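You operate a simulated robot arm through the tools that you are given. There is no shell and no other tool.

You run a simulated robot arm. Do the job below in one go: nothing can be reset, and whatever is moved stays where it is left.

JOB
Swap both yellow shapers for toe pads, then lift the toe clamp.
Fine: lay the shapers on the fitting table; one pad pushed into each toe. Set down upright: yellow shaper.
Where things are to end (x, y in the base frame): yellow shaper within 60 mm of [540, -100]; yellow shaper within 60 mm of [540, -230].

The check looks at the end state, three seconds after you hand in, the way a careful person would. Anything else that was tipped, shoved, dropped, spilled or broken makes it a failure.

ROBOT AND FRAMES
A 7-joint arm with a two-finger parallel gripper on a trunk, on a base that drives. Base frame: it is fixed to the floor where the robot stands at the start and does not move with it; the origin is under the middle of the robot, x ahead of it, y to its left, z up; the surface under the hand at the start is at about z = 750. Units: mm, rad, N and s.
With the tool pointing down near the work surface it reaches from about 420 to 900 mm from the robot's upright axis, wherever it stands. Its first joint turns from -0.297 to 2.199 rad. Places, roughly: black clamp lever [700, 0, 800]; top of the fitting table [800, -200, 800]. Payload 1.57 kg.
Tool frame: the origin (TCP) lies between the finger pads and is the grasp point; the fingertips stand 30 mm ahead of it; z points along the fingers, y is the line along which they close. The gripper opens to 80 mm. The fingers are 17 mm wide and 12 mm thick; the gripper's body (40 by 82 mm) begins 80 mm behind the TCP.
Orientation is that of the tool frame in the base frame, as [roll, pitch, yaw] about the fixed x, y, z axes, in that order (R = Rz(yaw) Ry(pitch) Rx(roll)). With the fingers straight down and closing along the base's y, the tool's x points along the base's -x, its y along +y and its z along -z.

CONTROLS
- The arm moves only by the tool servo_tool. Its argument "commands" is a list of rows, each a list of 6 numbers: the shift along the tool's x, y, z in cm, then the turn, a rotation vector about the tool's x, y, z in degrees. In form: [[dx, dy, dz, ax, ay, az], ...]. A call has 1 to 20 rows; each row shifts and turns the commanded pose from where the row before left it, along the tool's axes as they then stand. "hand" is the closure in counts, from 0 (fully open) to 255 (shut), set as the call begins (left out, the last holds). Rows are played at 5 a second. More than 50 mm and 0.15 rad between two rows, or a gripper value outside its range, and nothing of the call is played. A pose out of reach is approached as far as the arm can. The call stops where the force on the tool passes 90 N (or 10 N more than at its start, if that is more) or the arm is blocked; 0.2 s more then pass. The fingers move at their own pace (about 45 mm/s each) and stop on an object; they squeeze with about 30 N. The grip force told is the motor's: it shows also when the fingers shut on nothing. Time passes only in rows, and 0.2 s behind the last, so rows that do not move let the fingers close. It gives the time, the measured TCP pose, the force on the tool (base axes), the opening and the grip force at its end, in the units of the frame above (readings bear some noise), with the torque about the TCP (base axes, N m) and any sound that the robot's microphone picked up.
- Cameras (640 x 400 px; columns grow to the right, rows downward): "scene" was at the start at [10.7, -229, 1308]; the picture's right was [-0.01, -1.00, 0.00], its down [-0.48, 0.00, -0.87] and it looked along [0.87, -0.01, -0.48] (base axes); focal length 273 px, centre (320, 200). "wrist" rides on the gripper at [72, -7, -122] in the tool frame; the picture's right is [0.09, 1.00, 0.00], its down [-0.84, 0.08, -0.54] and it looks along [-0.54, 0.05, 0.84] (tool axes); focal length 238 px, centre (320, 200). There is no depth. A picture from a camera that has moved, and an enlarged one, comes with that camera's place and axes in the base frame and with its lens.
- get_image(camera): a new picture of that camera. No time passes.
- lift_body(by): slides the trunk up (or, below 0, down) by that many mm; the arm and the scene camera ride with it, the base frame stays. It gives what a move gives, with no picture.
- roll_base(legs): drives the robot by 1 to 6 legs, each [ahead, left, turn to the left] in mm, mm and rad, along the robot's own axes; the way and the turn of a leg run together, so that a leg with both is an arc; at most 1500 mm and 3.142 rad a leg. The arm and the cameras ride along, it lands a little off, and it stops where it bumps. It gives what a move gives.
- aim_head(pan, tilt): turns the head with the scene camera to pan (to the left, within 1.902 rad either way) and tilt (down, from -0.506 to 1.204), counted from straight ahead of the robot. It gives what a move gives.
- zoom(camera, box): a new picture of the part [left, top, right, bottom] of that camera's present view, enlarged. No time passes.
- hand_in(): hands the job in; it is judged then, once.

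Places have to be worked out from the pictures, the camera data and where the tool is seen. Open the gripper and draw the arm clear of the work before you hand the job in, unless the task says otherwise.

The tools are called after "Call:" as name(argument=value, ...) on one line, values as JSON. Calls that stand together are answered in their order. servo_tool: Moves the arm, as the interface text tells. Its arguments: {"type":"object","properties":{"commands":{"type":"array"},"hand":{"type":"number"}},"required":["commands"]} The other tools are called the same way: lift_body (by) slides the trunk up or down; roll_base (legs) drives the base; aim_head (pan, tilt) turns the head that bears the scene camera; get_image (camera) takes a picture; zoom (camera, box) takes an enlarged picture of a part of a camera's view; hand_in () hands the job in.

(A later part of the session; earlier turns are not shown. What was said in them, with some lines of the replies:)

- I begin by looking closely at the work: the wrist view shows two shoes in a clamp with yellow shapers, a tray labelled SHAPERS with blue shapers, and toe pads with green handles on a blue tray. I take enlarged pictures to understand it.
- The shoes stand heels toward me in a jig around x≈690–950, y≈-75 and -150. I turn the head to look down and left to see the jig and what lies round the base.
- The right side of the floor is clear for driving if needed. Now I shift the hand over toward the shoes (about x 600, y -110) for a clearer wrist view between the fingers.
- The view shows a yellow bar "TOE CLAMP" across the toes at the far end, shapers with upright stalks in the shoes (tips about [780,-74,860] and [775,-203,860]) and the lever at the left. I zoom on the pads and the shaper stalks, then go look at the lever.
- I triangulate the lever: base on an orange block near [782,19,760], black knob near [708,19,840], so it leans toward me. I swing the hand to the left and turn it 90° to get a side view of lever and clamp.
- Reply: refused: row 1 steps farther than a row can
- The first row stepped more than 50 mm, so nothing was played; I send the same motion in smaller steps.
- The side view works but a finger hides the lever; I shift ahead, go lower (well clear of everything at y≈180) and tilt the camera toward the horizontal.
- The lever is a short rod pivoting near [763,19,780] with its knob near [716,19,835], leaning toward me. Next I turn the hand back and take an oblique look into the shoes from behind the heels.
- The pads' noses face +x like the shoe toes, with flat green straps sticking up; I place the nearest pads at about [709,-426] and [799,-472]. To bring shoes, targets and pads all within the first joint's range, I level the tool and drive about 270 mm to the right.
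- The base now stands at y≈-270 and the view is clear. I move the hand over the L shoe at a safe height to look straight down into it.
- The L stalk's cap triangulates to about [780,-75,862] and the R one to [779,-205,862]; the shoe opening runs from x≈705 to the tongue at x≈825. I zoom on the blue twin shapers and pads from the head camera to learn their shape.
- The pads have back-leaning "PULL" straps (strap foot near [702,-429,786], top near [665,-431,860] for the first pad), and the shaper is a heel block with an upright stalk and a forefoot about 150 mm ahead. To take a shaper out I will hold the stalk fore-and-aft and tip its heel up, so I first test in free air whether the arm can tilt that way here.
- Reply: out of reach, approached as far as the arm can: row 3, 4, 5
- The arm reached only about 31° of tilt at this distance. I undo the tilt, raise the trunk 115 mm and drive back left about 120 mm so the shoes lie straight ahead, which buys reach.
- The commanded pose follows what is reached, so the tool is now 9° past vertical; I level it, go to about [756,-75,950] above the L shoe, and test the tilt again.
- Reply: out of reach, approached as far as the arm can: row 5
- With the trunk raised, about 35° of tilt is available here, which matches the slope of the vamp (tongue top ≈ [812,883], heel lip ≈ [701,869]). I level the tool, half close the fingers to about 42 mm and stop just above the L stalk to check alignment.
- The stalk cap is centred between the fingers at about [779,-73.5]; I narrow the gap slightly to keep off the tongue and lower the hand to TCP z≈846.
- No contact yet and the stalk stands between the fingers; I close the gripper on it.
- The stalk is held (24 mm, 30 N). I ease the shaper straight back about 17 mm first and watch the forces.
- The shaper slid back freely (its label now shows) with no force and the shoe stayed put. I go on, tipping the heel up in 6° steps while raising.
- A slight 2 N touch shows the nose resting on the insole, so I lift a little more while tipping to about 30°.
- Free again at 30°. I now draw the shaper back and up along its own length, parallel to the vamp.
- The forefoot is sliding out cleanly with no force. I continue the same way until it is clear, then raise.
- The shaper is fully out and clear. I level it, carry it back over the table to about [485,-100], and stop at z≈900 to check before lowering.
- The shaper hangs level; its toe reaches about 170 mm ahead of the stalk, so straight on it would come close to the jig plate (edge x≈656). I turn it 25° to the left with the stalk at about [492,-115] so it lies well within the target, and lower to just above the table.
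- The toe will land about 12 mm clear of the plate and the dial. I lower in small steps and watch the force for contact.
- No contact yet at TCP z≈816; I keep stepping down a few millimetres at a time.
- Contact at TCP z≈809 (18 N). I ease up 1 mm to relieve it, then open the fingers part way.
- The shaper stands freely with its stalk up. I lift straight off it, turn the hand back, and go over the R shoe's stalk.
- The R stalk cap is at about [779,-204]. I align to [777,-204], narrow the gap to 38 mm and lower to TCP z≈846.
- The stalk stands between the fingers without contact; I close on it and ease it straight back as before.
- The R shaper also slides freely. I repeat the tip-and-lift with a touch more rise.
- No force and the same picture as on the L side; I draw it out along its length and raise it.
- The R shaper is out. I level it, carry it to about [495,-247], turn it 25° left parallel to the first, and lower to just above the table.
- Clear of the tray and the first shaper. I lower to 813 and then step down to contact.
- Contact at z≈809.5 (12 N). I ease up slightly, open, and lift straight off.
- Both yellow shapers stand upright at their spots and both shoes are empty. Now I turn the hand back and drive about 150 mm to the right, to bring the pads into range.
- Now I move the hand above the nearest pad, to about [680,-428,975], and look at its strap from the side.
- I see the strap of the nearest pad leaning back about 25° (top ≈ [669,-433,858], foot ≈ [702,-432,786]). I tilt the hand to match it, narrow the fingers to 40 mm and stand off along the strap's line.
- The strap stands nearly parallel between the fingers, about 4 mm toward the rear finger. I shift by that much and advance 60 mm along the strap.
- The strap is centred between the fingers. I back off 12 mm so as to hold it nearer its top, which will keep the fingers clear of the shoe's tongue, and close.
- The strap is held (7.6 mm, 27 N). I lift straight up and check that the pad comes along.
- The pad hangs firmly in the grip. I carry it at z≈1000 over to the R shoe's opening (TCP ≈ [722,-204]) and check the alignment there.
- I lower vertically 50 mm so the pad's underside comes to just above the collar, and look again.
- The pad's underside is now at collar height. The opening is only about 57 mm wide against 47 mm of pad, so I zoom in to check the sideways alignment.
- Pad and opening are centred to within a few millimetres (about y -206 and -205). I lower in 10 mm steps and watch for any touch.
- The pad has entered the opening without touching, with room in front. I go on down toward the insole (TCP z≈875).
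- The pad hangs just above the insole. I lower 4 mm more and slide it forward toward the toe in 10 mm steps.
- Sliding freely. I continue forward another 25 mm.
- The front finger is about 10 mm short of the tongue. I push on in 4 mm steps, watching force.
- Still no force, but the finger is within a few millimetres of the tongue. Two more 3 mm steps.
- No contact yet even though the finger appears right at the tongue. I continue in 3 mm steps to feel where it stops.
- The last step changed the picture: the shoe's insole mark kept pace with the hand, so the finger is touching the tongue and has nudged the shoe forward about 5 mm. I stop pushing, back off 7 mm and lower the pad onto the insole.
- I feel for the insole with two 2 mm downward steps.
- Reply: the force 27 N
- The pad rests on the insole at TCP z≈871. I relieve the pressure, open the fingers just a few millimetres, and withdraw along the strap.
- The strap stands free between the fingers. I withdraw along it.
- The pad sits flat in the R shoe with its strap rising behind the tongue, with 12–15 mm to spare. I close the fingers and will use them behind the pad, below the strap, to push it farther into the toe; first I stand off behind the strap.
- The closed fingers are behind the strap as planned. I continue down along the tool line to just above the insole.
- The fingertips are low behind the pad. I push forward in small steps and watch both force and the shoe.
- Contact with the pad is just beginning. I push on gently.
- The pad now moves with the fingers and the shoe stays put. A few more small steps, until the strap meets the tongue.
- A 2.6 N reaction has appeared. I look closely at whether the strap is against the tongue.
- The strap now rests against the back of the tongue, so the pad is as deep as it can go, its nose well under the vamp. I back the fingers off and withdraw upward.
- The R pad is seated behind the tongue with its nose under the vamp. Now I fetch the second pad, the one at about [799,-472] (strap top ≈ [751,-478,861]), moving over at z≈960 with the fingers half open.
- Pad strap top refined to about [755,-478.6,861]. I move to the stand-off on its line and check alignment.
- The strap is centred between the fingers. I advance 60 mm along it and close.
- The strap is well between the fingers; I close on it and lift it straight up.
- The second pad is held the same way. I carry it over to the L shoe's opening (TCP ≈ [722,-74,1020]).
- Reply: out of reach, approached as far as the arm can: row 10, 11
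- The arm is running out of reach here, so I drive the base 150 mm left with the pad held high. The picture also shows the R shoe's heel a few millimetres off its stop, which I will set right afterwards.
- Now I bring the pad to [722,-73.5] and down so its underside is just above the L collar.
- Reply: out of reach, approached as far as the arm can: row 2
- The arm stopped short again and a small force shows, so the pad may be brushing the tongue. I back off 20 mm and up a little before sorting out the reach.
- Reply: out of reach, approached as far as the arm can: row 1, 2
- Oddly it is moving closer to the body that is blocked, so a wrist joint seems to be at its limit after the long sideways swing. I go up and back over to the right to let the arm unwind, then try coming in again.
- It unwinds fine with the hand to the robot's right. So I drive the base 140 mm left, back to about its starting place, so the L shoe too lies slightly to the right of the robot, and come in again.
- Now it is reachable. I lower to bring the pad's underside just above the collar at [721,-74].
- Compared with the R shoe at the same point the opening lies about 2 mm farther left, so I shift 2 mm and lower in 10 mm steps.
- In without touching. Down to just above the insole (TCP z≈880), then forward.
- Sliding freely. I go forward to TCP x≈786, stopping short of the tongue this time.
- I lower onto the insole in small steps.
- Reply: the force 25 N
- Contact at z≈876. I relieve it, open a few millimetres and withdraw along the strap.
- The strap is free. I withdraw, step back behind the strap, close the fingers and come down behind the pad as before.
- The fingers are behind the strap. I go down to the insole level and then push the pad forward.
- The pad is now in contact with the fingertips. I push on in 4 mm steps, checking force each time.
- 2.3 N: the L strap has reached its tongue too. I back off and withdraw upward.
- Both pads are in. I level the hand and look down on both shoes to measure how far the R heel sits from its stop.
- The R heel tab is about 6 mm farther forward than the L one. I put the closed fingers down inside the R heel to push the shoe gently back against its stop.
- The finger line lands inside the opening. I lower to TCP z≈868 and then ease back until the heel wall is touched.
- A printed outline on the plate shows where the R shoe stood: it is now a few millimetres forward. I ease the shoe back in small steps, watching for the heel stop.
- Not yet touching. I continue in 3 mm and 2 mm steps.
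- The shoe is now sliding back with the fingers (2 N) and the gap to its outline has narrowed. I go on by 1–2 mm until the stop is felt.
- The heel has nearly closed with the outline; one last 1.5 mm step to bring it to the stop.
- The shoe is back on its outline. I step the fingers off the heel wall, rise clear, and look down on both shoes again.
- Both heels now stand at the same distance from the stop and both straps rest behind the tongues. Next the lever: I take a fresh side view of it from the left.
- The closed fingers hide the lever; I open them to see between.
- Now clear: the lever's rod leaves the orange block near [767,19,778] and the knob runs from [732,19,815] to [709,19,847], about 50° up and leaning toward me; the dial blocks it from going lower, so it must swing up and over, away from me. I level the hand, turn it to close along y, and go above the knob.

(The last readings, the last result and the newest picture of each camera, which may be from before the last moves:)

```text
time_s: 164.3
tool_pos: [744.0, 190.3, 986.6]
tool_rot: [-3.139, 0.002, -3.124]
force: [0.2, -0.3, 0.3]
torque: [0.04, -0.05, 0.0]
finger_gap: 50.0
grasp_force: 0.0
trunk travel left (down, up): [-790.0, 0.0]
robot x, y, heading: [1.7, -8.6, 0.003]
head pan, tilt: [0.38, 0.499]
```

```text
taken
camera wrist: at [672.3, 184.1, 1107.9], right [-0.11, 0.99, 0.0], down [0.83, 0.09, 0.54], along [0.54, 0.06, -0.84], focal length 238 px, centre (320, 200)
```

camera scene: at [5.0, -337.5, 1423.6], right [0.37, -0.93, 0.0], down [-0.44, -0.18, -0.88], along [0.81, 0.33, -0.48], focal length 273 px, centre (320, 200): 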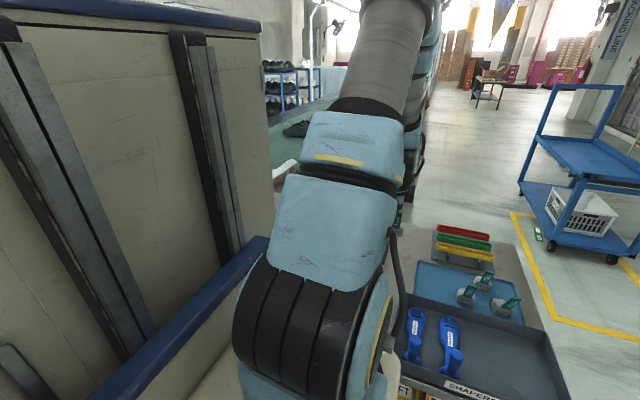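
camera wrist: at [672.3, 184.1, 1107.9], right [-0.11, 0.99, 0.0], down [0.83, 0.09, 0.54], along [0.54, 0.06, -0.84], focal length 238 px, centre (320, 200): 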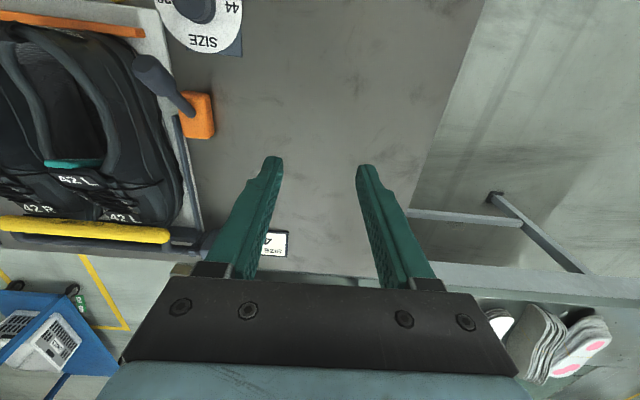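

I move over the knob at z≈950 and check the alignment.

Call:
servo_tool(commands=[[0.72, -4.28, 0.9, 0, 0, 0], [0.72, -4.28, 0.9, 0, 0, 0], [0.72, -4.28, 0.9, 0, 0, 0], [0.72, -4.28, 0.9, 0, 0, 0], [0, 0, 0, 0, 0, 0]])

Call:
get_image(camera="wrist")

Call:
zoom(camera="wrist", box=[240, 20, 400, 200])

```text
time_s: 165.5
tool_pos: [718.9, 18.1, 950.8]
tool_rot: [-3.14, 0.002, -3.127]
force: [0.0, -0.6, -0.7]
torque: [-0.01, -0.05, -0.03]
finger_gap: 49.8
grasp_force: 0.0
trunk travel left (down, up): [-790.0, 0.0]
robot x, y, heading: [3.0, -2.4, 0.005]
head pan, tilt: [0.38, 0.499]
```

```text
taken
camera wrist: at [646.8, 11.7, 1073.0], right [-0.11, 0.99, 0.0], down [0.83, 0.09, 0.54], along [0.54, 0.06, -0.84], focal length 238 px, centre (320, 200)
```

wrist: 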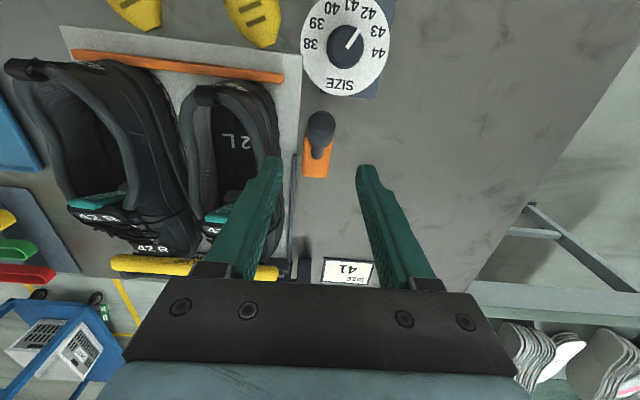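

```text
2.22 times, centred on (320, 110) of wrist
camera zoom: at [646.8, 11.7, 1073.0], right [-0.11, 0.99, 0.0], down [0.83, 0.09, 0.54], along [0.54, 0.06, -0.84], focal length 530 px, centre (320, 400)
```

zoom: 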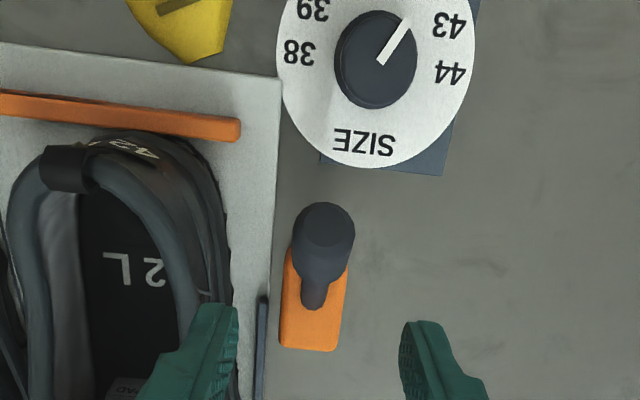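

The knob's end is at about [708,20.6,847]. I shift 2 mm left and lower the open fingers astride the knob.

Call:
servo_tool(commands=[[0.3, 0.25, 3, 0, 0, 0], [0, 0, 3, 0, 0, 0], [0, 0, 3, 0, 0, 0], [0, 0, 2.2, 0, 0, 0], [0, 0, 0, 0, 0, 0]])

Call:
get_image(camera="wrist")

Call:
zoom(camera="wrist", box=[220, 60, 420, 260])

```text
time_s: 166.7
tool_pos: [717.3, 20.6, 838.3]
tool_rot: [-3.139, 0.002, -3.126]
force: [0.8, -0.3, 0.2]
torque: [0.02, 0.01, 0.01]
finger_gap: 50.1
grasp_force: 0.0
trunk travel left (down, up): [-790.0, 0.0]
robot x, y, heading: [-0.3, -4.5, 0.005]
head pan, tilt: [0.38, 0.499]
```

```text
taken
camera wrist: at [644.7, 14.5, 960.2], right [-0.11, 0.99, 0.0], down [0.83, 0.09, 0.54], along [0.54, 0.06, -0.84], focal length 238 px, centre (320, 200)
```

wrist: 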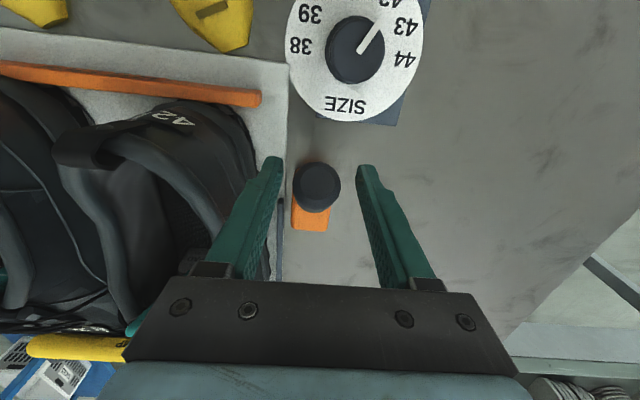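

```text
2.00 times, centred on (320, 160) of wrist
camera zoom: at [644.7, 14.5, 960.2], right [-0.11, 0.99, 0.0], down [0.83, 0.09, 0.54], along [0.54, 0.06, -0.84], focal length 477 px, centre (320, 280)
```

zoom: 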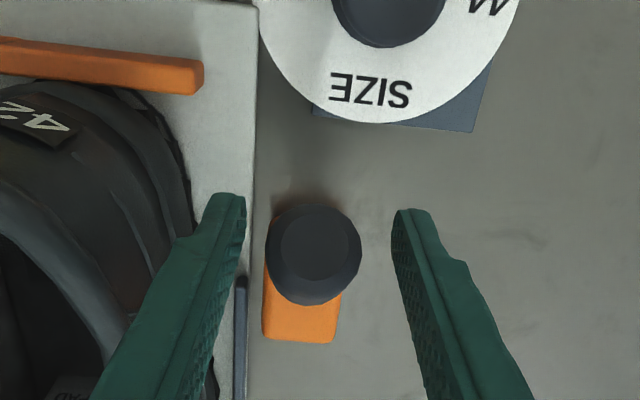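

The knob sits between the fingers. I close on it.

Call:
servo_tool(commands=[[0, 0, 0, 0, 0, 0], [0, 0, 0, 0, 0, 0], [0, 0, 0, 0, 0, 0], [0, 0, 0, 0, 0, 0]], hand=255)

Call:
zoom(camera="wrist", box=[220, 60, 420, 260])

```text
time_s: 167.7
tool_pos: [717.2, 17.9, 838.4]
tool_rot: [-3.136, 0.0, -3.129]
force: [0.0, -18.2, 1.5]
torque: [-0.19, -0.07, -0.17]
finger_gap: 26.6
grasp_force: 37.0
trunk travel left (down, up): [-790.0, 0.0]
robot x, y, heading: [-0.3, -6.6, 0.004]
head pan, tilt: [0.38, 0.499]
```

```text
2.00 times, centred on (320, 160) of wrist
camera zoom: at [644.8, 12.3, 960.4], right [-0.11, 0.99, -0.01], down [0.83, 0.09, 0.54], along [0.54, 0.05, -0.84], focal length 477 px, centre (320, 280)
```

zoom: 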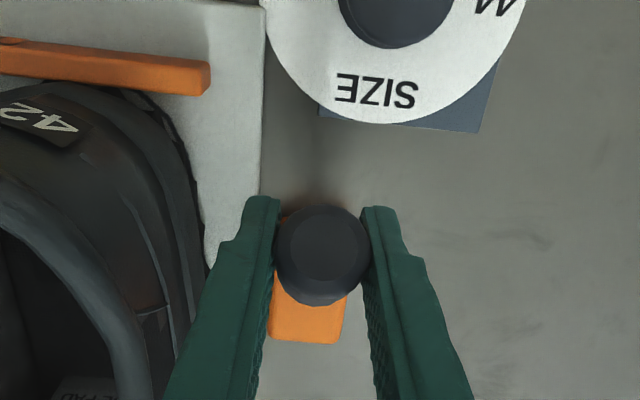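

Held, with some side load; I shift 1.5 mm to relieve it and start swinging the knob up and away along its arc, checking the force.

Call:
servo_tool(commands=[[0, -0.15, 0, 0, 0, 0], [-0.53, 0, -0.4, 0, 0, 0], [-0.54, 0, -0.34, 0, 0, 0], [0, 0, 0, 0, 0, 0]])

Call:
get_image(camera="wrist")

```text
time_s: 168.7
tool_pos: [725.7, 17.6, 846.1]
tool_rot: [-3.136, -0.001, -3.125]
force: [-12.3, -17.5, -8.8]
torque: [-0.22, 1.04, -0.18]
finger_gap: 26.4
grasp_force: 37.5
trunk travel left (down, up): [-790.0, 0.0]
robot x, y, heading: [0.0, -2.1, 0.007]
head pan, tilt: [0.38, 0.499]
```

```text
taken
camera wrist: at [654.4, 12.1, 967.5], right [-0.11, 0.99, 0.0], down [0.84, 0.09, 0.54], along [0.54, 0.05, -0.84], focal length 238 px, centre (320, 200)
```

wrist: 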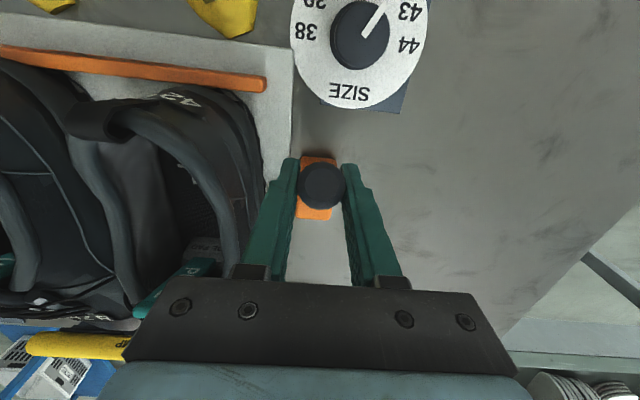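

It moves against a steady 15 N. I relieve the side load another 1.5 mm and continue the arc toward upright.

Call:
servo_tool(commands=[[-0.62, -0.15, -0.32, 0, 0, 0], [-0.63, 0, -0.26, 0, 0, 0], [-0.66, 0, -0.2, 0, 0, 0], [-0.66, 0, -0.15, 0, 0, 0], [0, 0, 0, 0, 0, 0]])

Call:
get_image(camera="wrist")

```text
time_s: 169.9
tool_pos: [752.0, 18.4, 857.1]
tool_rot: [-3.139, 0.003, -3.124]
force: [-13.5, -7.6, 4.8]
torque: [-0.13, 0.98, 0.09]
finger_gap: 26.2
grasp_force: 37.1
trunk travel left (down, up): [-790.0, 0.0]
robot x, y, heading: [-3.0, -3.6, 0.007]
head pan, tilt: [0.38, 0.499]
```

```text
taken
camera wrist: at [680.2, 11.8, 977.9], right [-0.11, 0.99, 0.0], down [0.83, 0.09, 0.54], along [0.54, 0.06, -0.84], focal length 238 px, centre (320, 200)
```

wrist: 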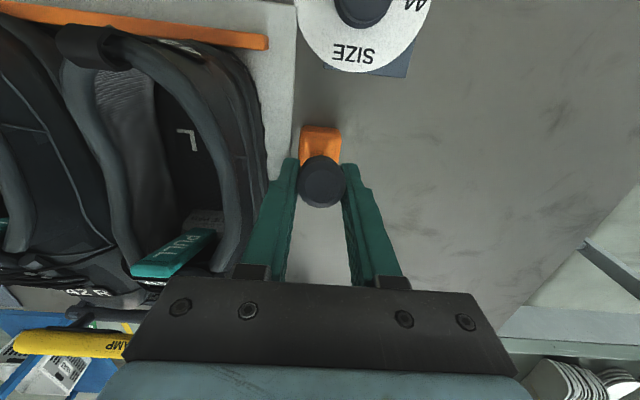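

The yellow clamp bar has begun to rise in the picture, so the direction is right. I continue over the top.

Call:
servo_tool(commands=[[-0.68, 0, -0.1, 0, 0, 0], [-0.68, 0, -0.02, 0, 0, 0], [-0.68, 0, 0.04, 0, 0, 0], [-0.68, 0, 0.1, 0, 0, 0], [0, 0, 0, 0, 0, 0]])

Call:
get_image(camera="wrist")

```text
time_s: 171.1
tool_pos: [780.7, 17.0, 856.2]
tool_rot: [-3.138, 0.005, -3.126]
force: [-5.1, -6.6, 6.1]
torque: [0.15, 0.44, 0.04]
finger_gap: 25.8
grasp_force: 37.1
trunk travel left (down, up): [-790.0, 0.0]
robot x, y, heading: [-2.2, -3.6, 0.006]
head pan, tilt: [0.38, 0.499]
```

```text
taken
camera wrist: at [707.9, 12.0, 977.6], right [-0.11, 0.99, 0.0], down [0.83, 0.09, 0.55], along [0.54, 0.06, -0.84], focal length 238 px, centre (320, 200)
```

wrist: 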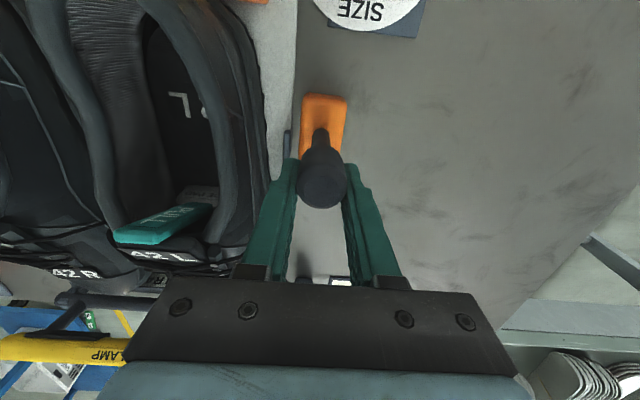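

The clamp's arms are now visibly swinging up. I carry on down the far side of the arc, feeling for the end stop.

Call:
servo_tool(commands=[[-0.66, 0, 0.15, 0, 0, 0], [-0.66, 0, 0.2, 0, 0, 0], [-0.62, 0, 0.27, 0, 0, 0], [-0.62, 0, 0.31, 0, 0, 0], [0, 0, 0, 0, 0, 0]])

Call:
get_image(camera="wrist")

```text
time_s: 172.3
tool_pos: [804.7, 18.2, 846.5]
tool_rot: [-3.139, 0.001, -3.125]
force: [-0.4, 0.1, 0.3]
torque: [-0.02, 0.0, 0.01]
finger_gap: 0.2
grasp_force: 21.3
trunk travel left (down, up): [-790.0, 0.0]
robot x, y, heading: [-3.8, -0.3, -0.001]
head pan, tilt: [0.38, 0.499]
```

```text
taken
camera wrist: at [732.9, 13.2, 967.5], right [-0.11, 0.99, 0.0], down [0.83, 0.09, 0.54], along [0.54, 0.06, -0.84], focal length 238 px, centre (320, 200)
```

wrist: 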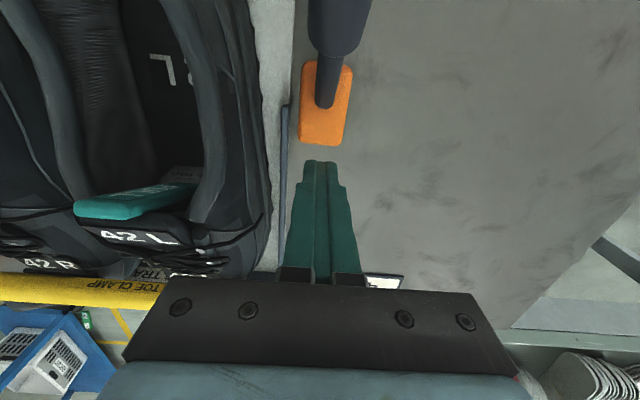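

The knob slipped out of the fingers just past the top and the lever swung back to its first position: its load works like a spring up to somewhere beyond upright. Friction is not enough, so I will instead push it from behind with the closed fingers. I rise and go round to the near side of the knob.

Call:
servo_tool(commands=[[0, 0, -4, 0, 0, 0], [0, 0, -4, 0, 0, 0], [0, 0, -4, 0, 0, 0], [4.2, 0, 0, 0, 0, 0], [4.2, 0, 0, 0, 0, 0], [4.4, 0.05, 0, 0, 0, 0], [0, 0, 0, 0, 0, 0]], hand=255)

Call:
get_image(camera="wrist")

Call:
zoom(camera="wrist", box=[60, 20, 420, 290])

```text
time_s: 173.9
tool_pos: [677.3, 18.7, 965.3]
tool_rot: [-3.138, 0.002, -3.126]
force: [-0.2, 0.8, 0.0]
torque: [0.03, 0.0, 0.01]
finger_gap: 0.1
grasp_force: 21.6
trunk travel left (down, up): [-790.0, 0.0]
robot x, y, heading: [0.0, -2.2, -0.001]
head pan, tilt: [0.38, 0.499]
```

```text
taken
camera wrist: at [604.6, 12.5, 1087.9], right [-0.11, 0.99, 0.0], down [0.83, 0.09, 0.54], along [0.54, 0.06, -0.84], focal length 238 px, centre (320, 200)
```

wrist: 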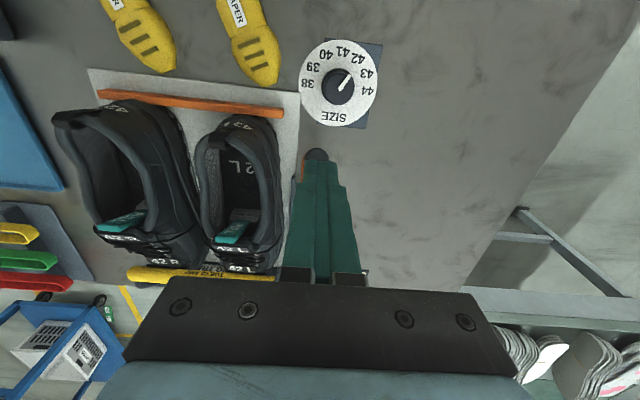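

```text
1.48 times, centred on (240, 155) of wrist
camera zoom: at [604.6, 12.5, 1087.9], right [-0.11, 0.99, 0.0], down [0.83, 0.09, 0.54], along [0.54, 0.06, -0.84], focal length 353 px, centre (438, 267)
```

zoom: 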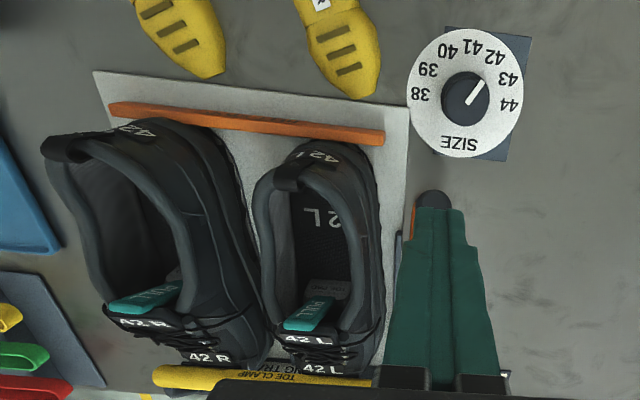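

Shoes, pads and dial are undisturbed. I lower the closed fingers just behind the knob.

Call:
servo_tool(commands=[[0, 0, 3.9, 0, 0, 0], [0, 0, 3.9, 0, 0, 0], [0, 0, 3.9, 0, 0, 0], [0, 0, 0, 0, 0, 0]])

Call:
servo_tool(commands=[[-0.5, 0, 0, 0, 0, 0], [-0.5, 0, 0, 0, 0, 0], [-0.5, 0, 0, 0, 0, 0], [0, 0, 0, 0, 0, 0]])

Call:
get_image(camera="wrist")

```text
time_s: 174.9
tool_pos: [677.0, 17.5, 847.9]
tool_rot: [-3.137, 0.003, -3.125]
force: [-0.4, -0.2, -0.7]
torque: [0.03, 0.0, 0.01]
finger_gap: 0.0
grasp_force: 20.5
trunk travel left (down, up): [-790.0, 0.0]
robot x, y, heading: [1.5, -6.3, 0.007]
head pan, tilt: [0.38, 0.499]
```

```text
time_s: 175.9
tool_pos: [692.7, 16.9, 848.3]
tool_rot: [-3.137, 0.002, -3.124]
force: [-5.2, 1.1, 1.2]
torque: [0.0, 0.01, 0.0]
finger_gap: 0.0
grasp_force: 21.5
trunk travel left (down, up): [-790.0, 0.0]
robot x, y, heading: [-0.0, -2.5, 0.006]
head pan, tilt: [0.38, 0.499]
```

```text
taken
camera wrist: at [620.1, 11.6, 970.3], right [-0.11, 0.99, 0.0], down [0.83, 0.09, 0.54], along [0.54, 0.06, -0.84], focal length 238 px, centre (320, 200)
```

wrist: 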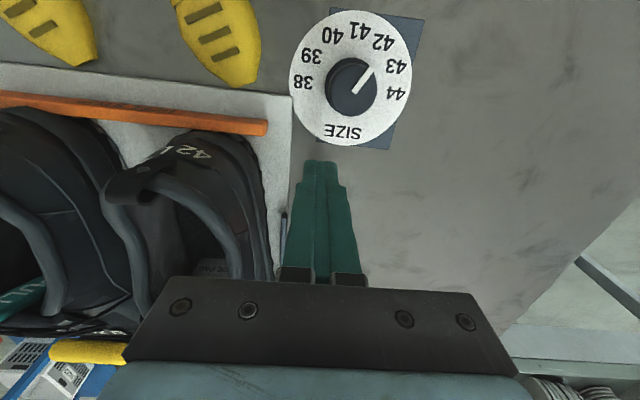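

Contact with the knob (5 N). I push forward steadily.

Call:
servo_tool(commands=[[-0.7, 0, 0, 0, 0, 0], [-0.7, 0, 0, 0, 0, 0], [-0.7, 0, 0, 0, 0, 0], [0, 0, 0, 0, 0, 0]])

Call:
servo_tool(commands=[[-0.7, 0, 0, 0, 0, 0], [-0.7, 0, 0, 0, 0, 0], [-0.7, 0, 0, 0, 0, 0], [0, 0, 0, 0, 0, 0]])

Call:
get_image(camera="wrist")

```text
time_s: 176.9
tool_pos: [715.3, 17.7, 849.0]
tool_rot: [-3.138, 0.004, -3.126]
force: [-0.7, -1.1, -1.6]
torque: [0.02, -0.03, 0.0]
finger_gap: 0.0
grasp_force: 21.2
trunk travel left (down, up): [-790.0, 0.0]
robot x, y, heading: [-0.8, -3.5, 0.008]
head pan, tilt: [0.38, 0.499]
```

```text
time_s: 177.9
tool_pos: [734.6, 17.9, 849.5]
tool_rot: [-3.14, 0.002, -3.126]
force: [0.2, 0.2, 0.2]
torque: [0.0, 0.03, -0.01]
finger_gap: 0.1
grasp_force: 21.6
trunk travel left (down, up): [-790.0, 0.0]
robot x, y, heading: [2.6, -0.2, 0.003]
head pan, tilt: [0.38, 0.499]
```

```text
taken
camera wrist: at [662.3, 12.2, 970.6], right [-0.11, 0.99, 0.0], down [0.83, 0.09, 0.54], along [0.54, 0.06, -0.84], focal length 238 px, centre (320, 200)
```

wrist: 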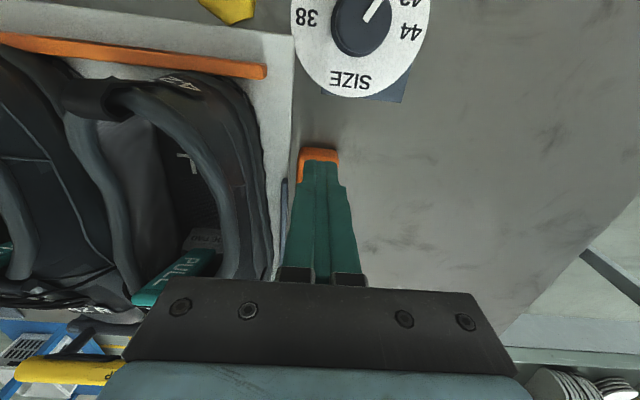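

The lever moves almost freely now and the clamp is rising again. I keep pushing through and past upright.

Call:
servo_tool(commands=[[-0.7, 0, 0, 0, 0, 0], [-0.7, 0, 0, 0, 0, 0], [-0.7, 0, 0, 0, 0, 0], [0, 0, 0, 0, 0, 0]])

Call:
get_image(camera="wrist")

Call:
servo_tool(commands=[[-0.7, 0, 0, 0, 0, 0], [-0.7, 0, 0, 0, 0, 0], [0, 0, 0, 0, 0, 0]])

Call:
get_image(camera="wrist")

```text
time_s: 178.9
tool_pos: [755.3, 17.9, 849.3]
tool_rot: [-3.138, 0.002, -3.126]
force: [0.1, -0.4, 0.2]
torque: [-0.02, -0.01, -0.04]
finger_gap: 0.0
grasp_force: 21.3
trunk travel left (down, up): [-790.0, 0.0]
robot x, y, heading: [-4.0, -3.1, 0.007]
head pan, tilt: [0.38, 0.499]
```

```text
taken
camera wrist: at [683.5, 12.4, 970.5], right [-0.11, 0.99, 0.0], down [0.83, 0.09, 0.54], along [0.54, 0.06, -0.84], focal length 238 px, centre (320, 200)
```

wrist: 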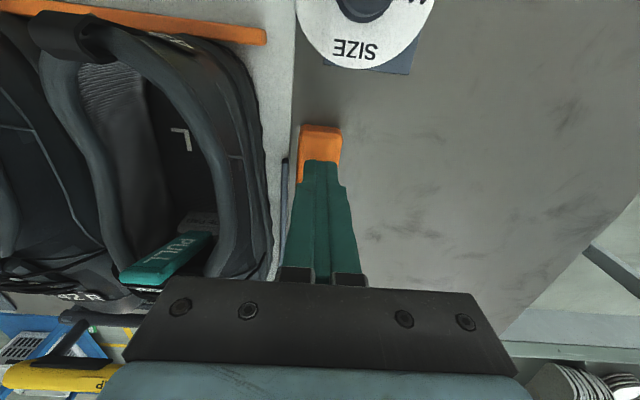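

```text
time_s: 179.7
tool_pos: [769.6, 19.0, 848.7]
tool_rot: [-3.137, 0.002, -3.126]
force: [-0.4, 0.5, -0.3]
torque: [-0.02, -0.01, 0.0]
finger_gap: 0.0
grasp_force: 20.4
trunk travel left (down, up): [-790.0, 0.0]
robot x, y, heading: [1.8, -4.9, 0.004]
head pan, tilt: [0.38, 0.499]
```

```text
taken
camera wrist: at [697.1, 12.7, 970.5], right [-0.11, 0.99, 0.0], down [0.83, 0.09, 0.54], along [0.54, 0.06, -0.84], focal length 238 px, centre (320, 200)
```

wrist: 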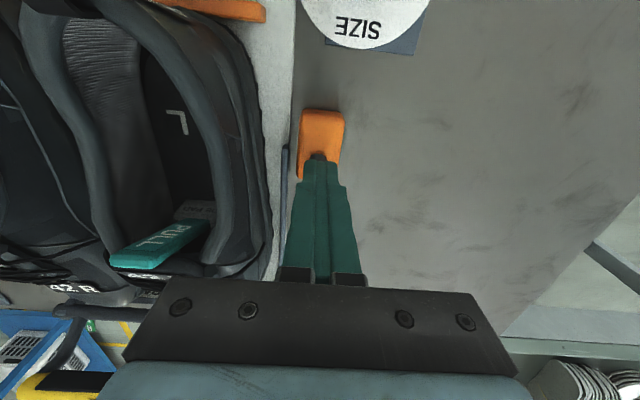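

The clamp goes on rising and there is no resistance. I push on to about x=800.

Call:
servo_tool(commands=[[-0.7, 0, 0, 0, 0, 0], [-0.7, 0, 0, 0, 0, 0], [0, 0, 0, 0, 0, 0]])

Call:
servo_tool(commands=[[-0.7, 0, 0, 0, 0, 0], [-0.7, 0, 0, 0, 0, 0], [0, 0, 0, 0, 0, 0]])

Call:
get_image(camera="wrist")

```text
time_s: 180.5
tool_pos: [783.2, 19.0, 848.5]
tool_rot: [-3.138, 0.002, -3.127]
force: [0.3, -0.3, -0.2]
torque: [0.05, -0.03, 0.01]
finger_gap: 0.0
grasp_force: 21.3
trunk travel left (down, up): [-790.0, 0.0]
robot x, y, heading: [-1.4, -3.5, -0.001]
head pan, tilt: [0.38, 0.499]
```

```text
time_s: 181.3
tool_pos: [791.6, 18.3, 848.3]
tool_rot: [-3.135, -0.01, -3.127]
force: [-46.7, -3.2, 17.4]
torque: [0.19, 1.23, -0.3]
finger_gap: 0.0
grasp_force: 21.3
trunk travel left (down, up): [-790.0, 0.0]
robot x, y, heading: [2.3, -4.4, 0.002]
head pan, tilt: [0.38, 0.499]
```

```text
taken
camera wrist: at [720.1, 13.4, 971.4], right [-0.11, 0.99, 0.0], down [0.84, 0.09, 0.53], along [0.53, 0.05, -0.85], focal length 238 px, centre (320, 200)
```

wrist: 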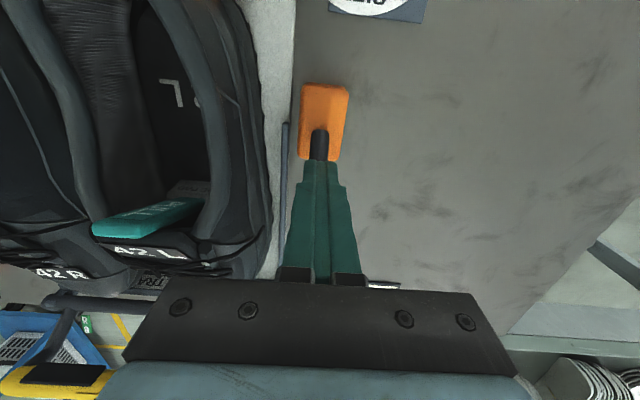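

A firm 47 N reaction: the lever has reached its far stop. I back off 10 mm, and see whether it stays there.

Call:
servo_tool(commands=[[0.5, 0, 0, 0, 0, 0], [0.5, 0, 0, 0, 0, 0], [0.5, 0, 0, 0, 0, 0], [0, 0, 0, 0, 0, 0], [0, 0, 0, 0, 0, 0]])

Call:
get_image(camera="wrist")

Call:
servo_tool(commands=[[0.5, 0, -3, 0, 0, 0], [0, 0, -4, 0, 0, 0], [0, 0, -4, 0, 0, 0], [3, 0, -2, 0, 0, 0], [0, 0, 0, 0, 0, 0]])

Call:
get_image(camera="wrist")

```text
time_s: 182.5
tool_pos: [781.9, 17.9, 848.9]
tool_rot: [-3.138, 0.005, -3.127]
force: [-0.5, 0.1, -0.1]
torque: [-0.02, -0.01, -0.03]
finger_gap: 0.0
grasp_force: 21.0
trunk travel left (down, up): [-790.0, 0.0]
robot x, y, heading: [-3.1, -4.0, 0.002]
head pan, tilt: [0.38, 0.499]
```

```text
taken
camera wrist: at [710.2, 12.8, 970.9], right [-0.11, 0.99, 0.0], down [0.83, 0.09, 0.54], along [0.54, 0.06, -0.84], focal length 238 px, centre (320, 200)
```

wrist: 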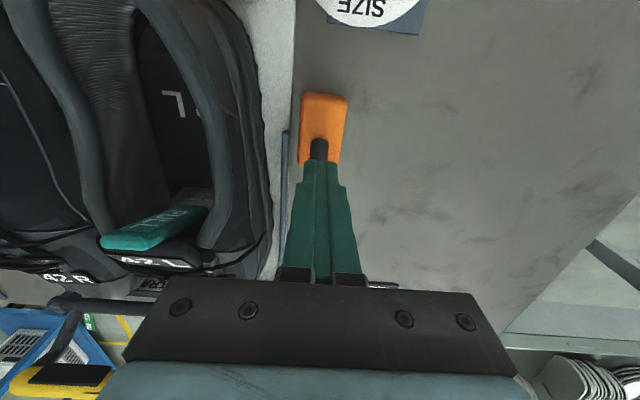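

```text
time_s: 183.7
tool_pos: [747.4, 19.6, 978.0]
tool_rot: [-3.138, 0.003, -3.125]
force: [-0.6, -0.6, 0.5]
torque: [0.02, 0.03, -0.01]
finger_gap: 0.0
grasp_force: 21.1
trunk travel left (down, up): [-790.0, 0.0]
robot x, y, heading: [-0.2, 0.0, 0.002]
head pan, tilt: [0.38, 0.499]
```

```text
taken
camera wrist: at [675.4, 13.4, 1099.6], right [-0.11, 0.99, 0.0], down [0.83, 0.09, 0.54], along [0.54, 0.06, -0.84], focal length 238 px, centre (320, 200)
```

wrist: 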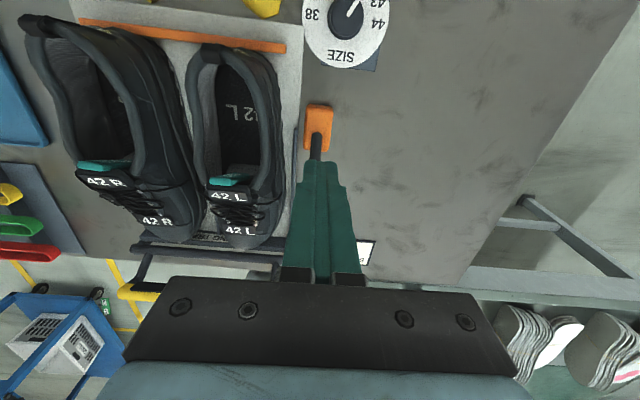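

The lever stays over and the clamp bar stays up. I open the gripper, draw the hand back and up, and look over the whole table.

Call:
servo_tool(commands=[[2, -1, -3, 0, 0, 0], [3, -2.2, -2, 0, 0, 0], [3, -2.2, -2, 0, 0, 0], [3, -2.2, -2, 0, 0, 0], [3, -2.2, -1.5, 0, 0, 0], [3, -2.2, 0, 0, 0, 0], [0, 0, 0, 0, 0, 0]], hand=0)

Call:
get_image(camera="wrist")

Call:
zoom(camera="wrist", box=[180, 100, 420, 290])

Call:
zoom(camera="wrist", box=[100, 0, 420, 160])

```text
time_s: 185.3
tool_pos: [577.9, -104.5, 1086.2]
tool_rot: [-3.138, 0.001, -3.125]
force: [0.3, 0.3, 0.4]
torque: [0.0, 0.0, 0.01]
finger_gap: 80.1
grasp_force: 0.0
trunk travel left (down, up): [-790.0, 0.0]
robot x, y, heading: [-0.4, -4.7, 0.002]
head pan, tilt: [0.38, 0.499]
```

```text
taken
camera wrist: at [505.9, -109.3, 1206.8], right [-0.11, 0.99, 0.0], down [0.83, 0.09, 0.54], along [0.54, 0.06, -0.84], focal length 238 px, centre (320, 200)
```

wrist: 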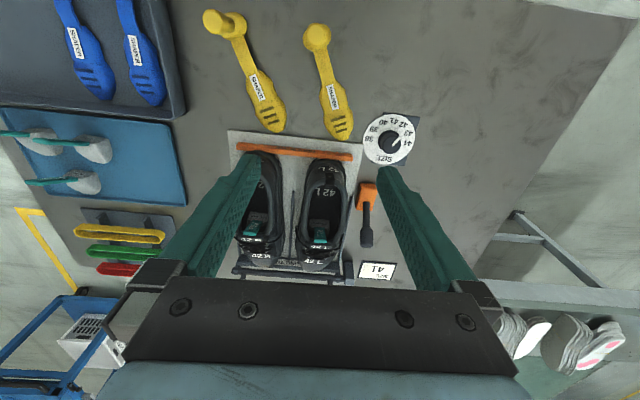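

```text
2.11 times, centred on (300, 195) of wrist
camera zoom: at [505.9, -109.3, 1206.8], right [-0.11, 0.99, 0.0], down [0.83, 0.09, 0.54], along [0.54, 0.06, -0.84], focal length 502 px, centre (362, 210)
```

zoom: 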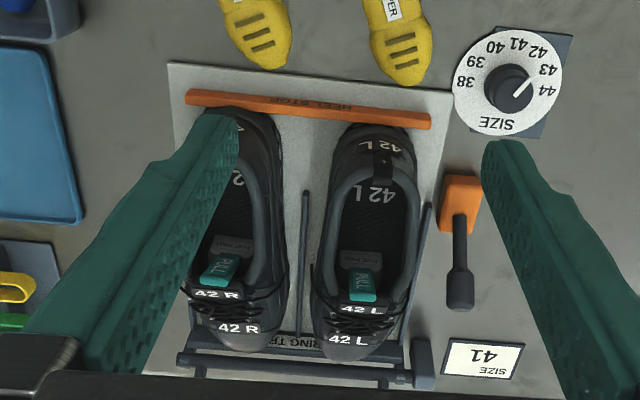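

```text
2.00 times, centred on (260, 80) of wrist
camera zoom: at [505.9, -109.3, 1206.8], right [-0.11, 0.99, 0.0], down [0.83, 0.09, 0.54], along [0.54, 0.06, -0.84], focal length 477 px, centre (440, 440)
```

zoom: 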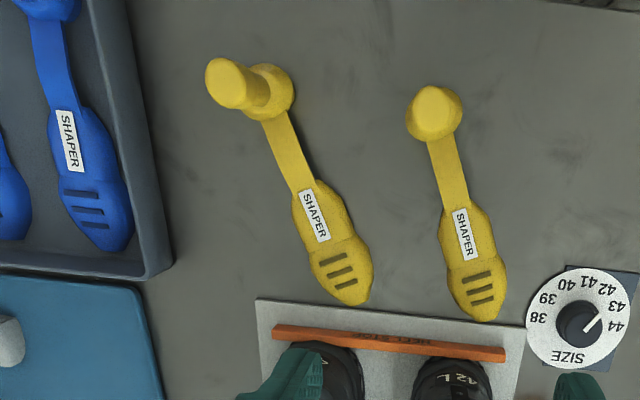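

Everything looks in place: shapers upright, pads in both shoes, lever over. I check the raised clamp bar and the pads once more with the head camera and close-ups.

Call:
aim_head(pan=0.25, tilt=0.55)

Call:
get_image(camera="scene")

Call:
zoom(camera="wrist", box=[260, 180, 380, 290])

```text
time_s: 186.0
tool_pos: [577.0, -104.2, 1084.7]
tool_rot: [-3.138, 0.002, -3.126]
force: [0.0, 0.6, -0.1]
torque: [0.03, 0.0, -0.01]
finger_gap: 79.8
grasp_force: 0.1
trunk travel left (down, up): [-790.0, 0.0]
robot x, y, heading: [-4.9, -3.6, 0.002]
head pan, tilt: [0.25, 0.55]
```

```text
taken
camera scene: at [7.0, -209.5, 1419.0], right [0.25, -0.97, 0.0], down [-0.51, -0.13, -0.85], along [0.83, 0.21, -0.52], focal length 273 px, centre (320, 200)
```

scene: 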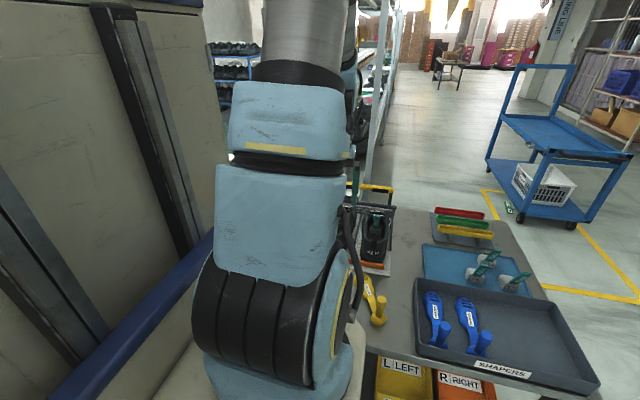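

```text
3.64 times, centred on (320, 235) of wrist
camera zoom: at [506.2, -109.2, 1206.8], right [-0.11, 0.99, 0.0], down [0.83, 0.09, 0.54], along [0.54, 0.06, -0.84], focal length 867 px, centre (320, 73)
```

zoom: 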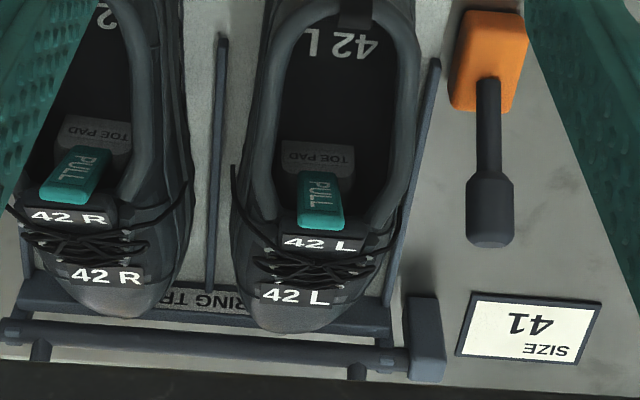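

The scene view shows the yellow clamp bar raised clear above the toes, both pads sit flat with their straps at the tongues, and nothing else is disturbed. I draw the open hand back to its starting place before handing in.

Call:
servo_tool(commands=[[2, 2.6, 0, 0, 0, 0], [2, 2.6, 0, 0, 0, 0], [2, 2.6, -1, 0, 0, 0], [0, 0, 0, 0, 0, 0], [0, 0, 0, 0, 0, 0]], hand=0)

Call:
get_image(camera="wrist")

Call:
zoom(camera="scene", box=[330, 160, 440, 300])

```text
time_s: 187.2
tool_pos: [517.7, -26.2, 1093.4]
tool_rot: [-3.138, 0.001, -3.126]
force: [0.0, -0.4, 0.9]
torque: [-0.01, 0.01, 0.03]
finger_gap: 79.8
grasp_force: 0.1
trunk travel left (down, up): [-790.0, 0.0]
robot x, y, heading: [-4.4, -0.3, 0.001]
head pan, tilt: [0.25, 0.55]
```

```text
taken
camera wrist: at [445.2, -32.0, 1214.8], right [-0.11, 0.99, 0.0], down [0.83, 0.09, 0.54], along [0.54, 0.06, -0.84], focal length 238 px, centre (320, 200)
```

wrist: 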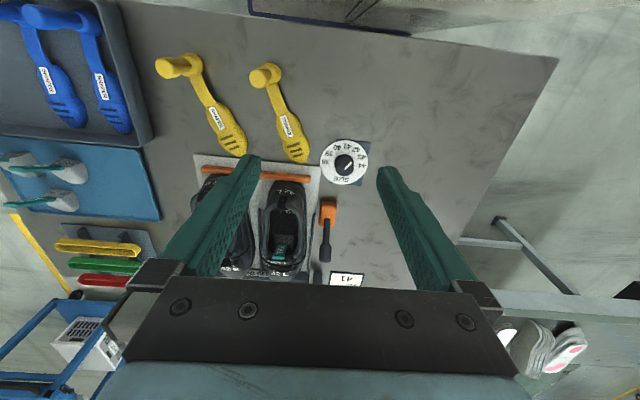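

```text
2.86 times, centred on (385, 230) of scene
camera zoom: at [7.1, -209.5, 1419.0], right [0.25, -0.97, 0.0], down [-0.51, -0.13, -0.85], along [0.83, 0.21, -0.52], focal length 780 px, centre (134, 114)
```

zoom: 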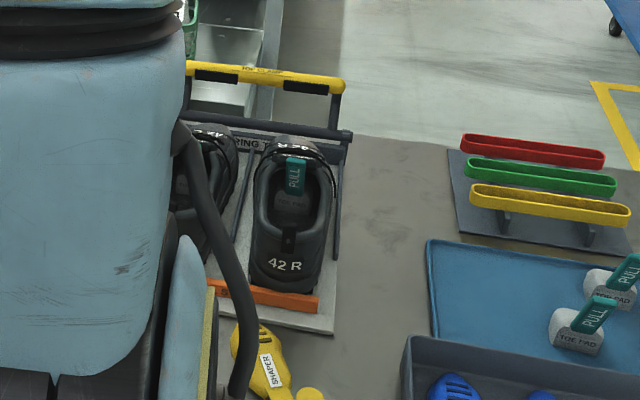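

Final state: the clamp bar stands raised, the pads are in both shoes, the shapers are upright near [540,-100] and [540,-230], and the gripper is open and clear. I hand the job in.

Call:
hand_in()

```text
The job is handed in.
```

I swapped both yellow shapers for toe pads, lifted the toe clamp and handed the job in. One point is uncertain: the pads may not count as fully in the toe.

- **Shapers:** Both stand upright on the fitting table. Their stalks are at about [495, -118] and [495, -247], and I estimate their middles at [565, -85] and [564, -215]. That puts both the stalk and the middle of each within 60 mm of its target.
- **Pads:** One pad lies flat in each shoe, nose forward under the front of the upper. I pushed each until its strap met the shoe's tongue. The rigid strap stops it there, so each nose sits an estimated 60 mm short of the end of the toe.
- **Clamp:** The lever is over against its far stop and the yellow bar stays raised. On my first try the lever slipped from the fingers and swung back, so I pushed it over from behind instead.
- **R shoe:** While placing its pad I nudged this shoe forward about 5 mm. I pushed it back until its heel lined up with the mark on the plate and with the L shoe's heel.

The gripper is open and back at its starting place, and the last pictures showed nothing else moved.
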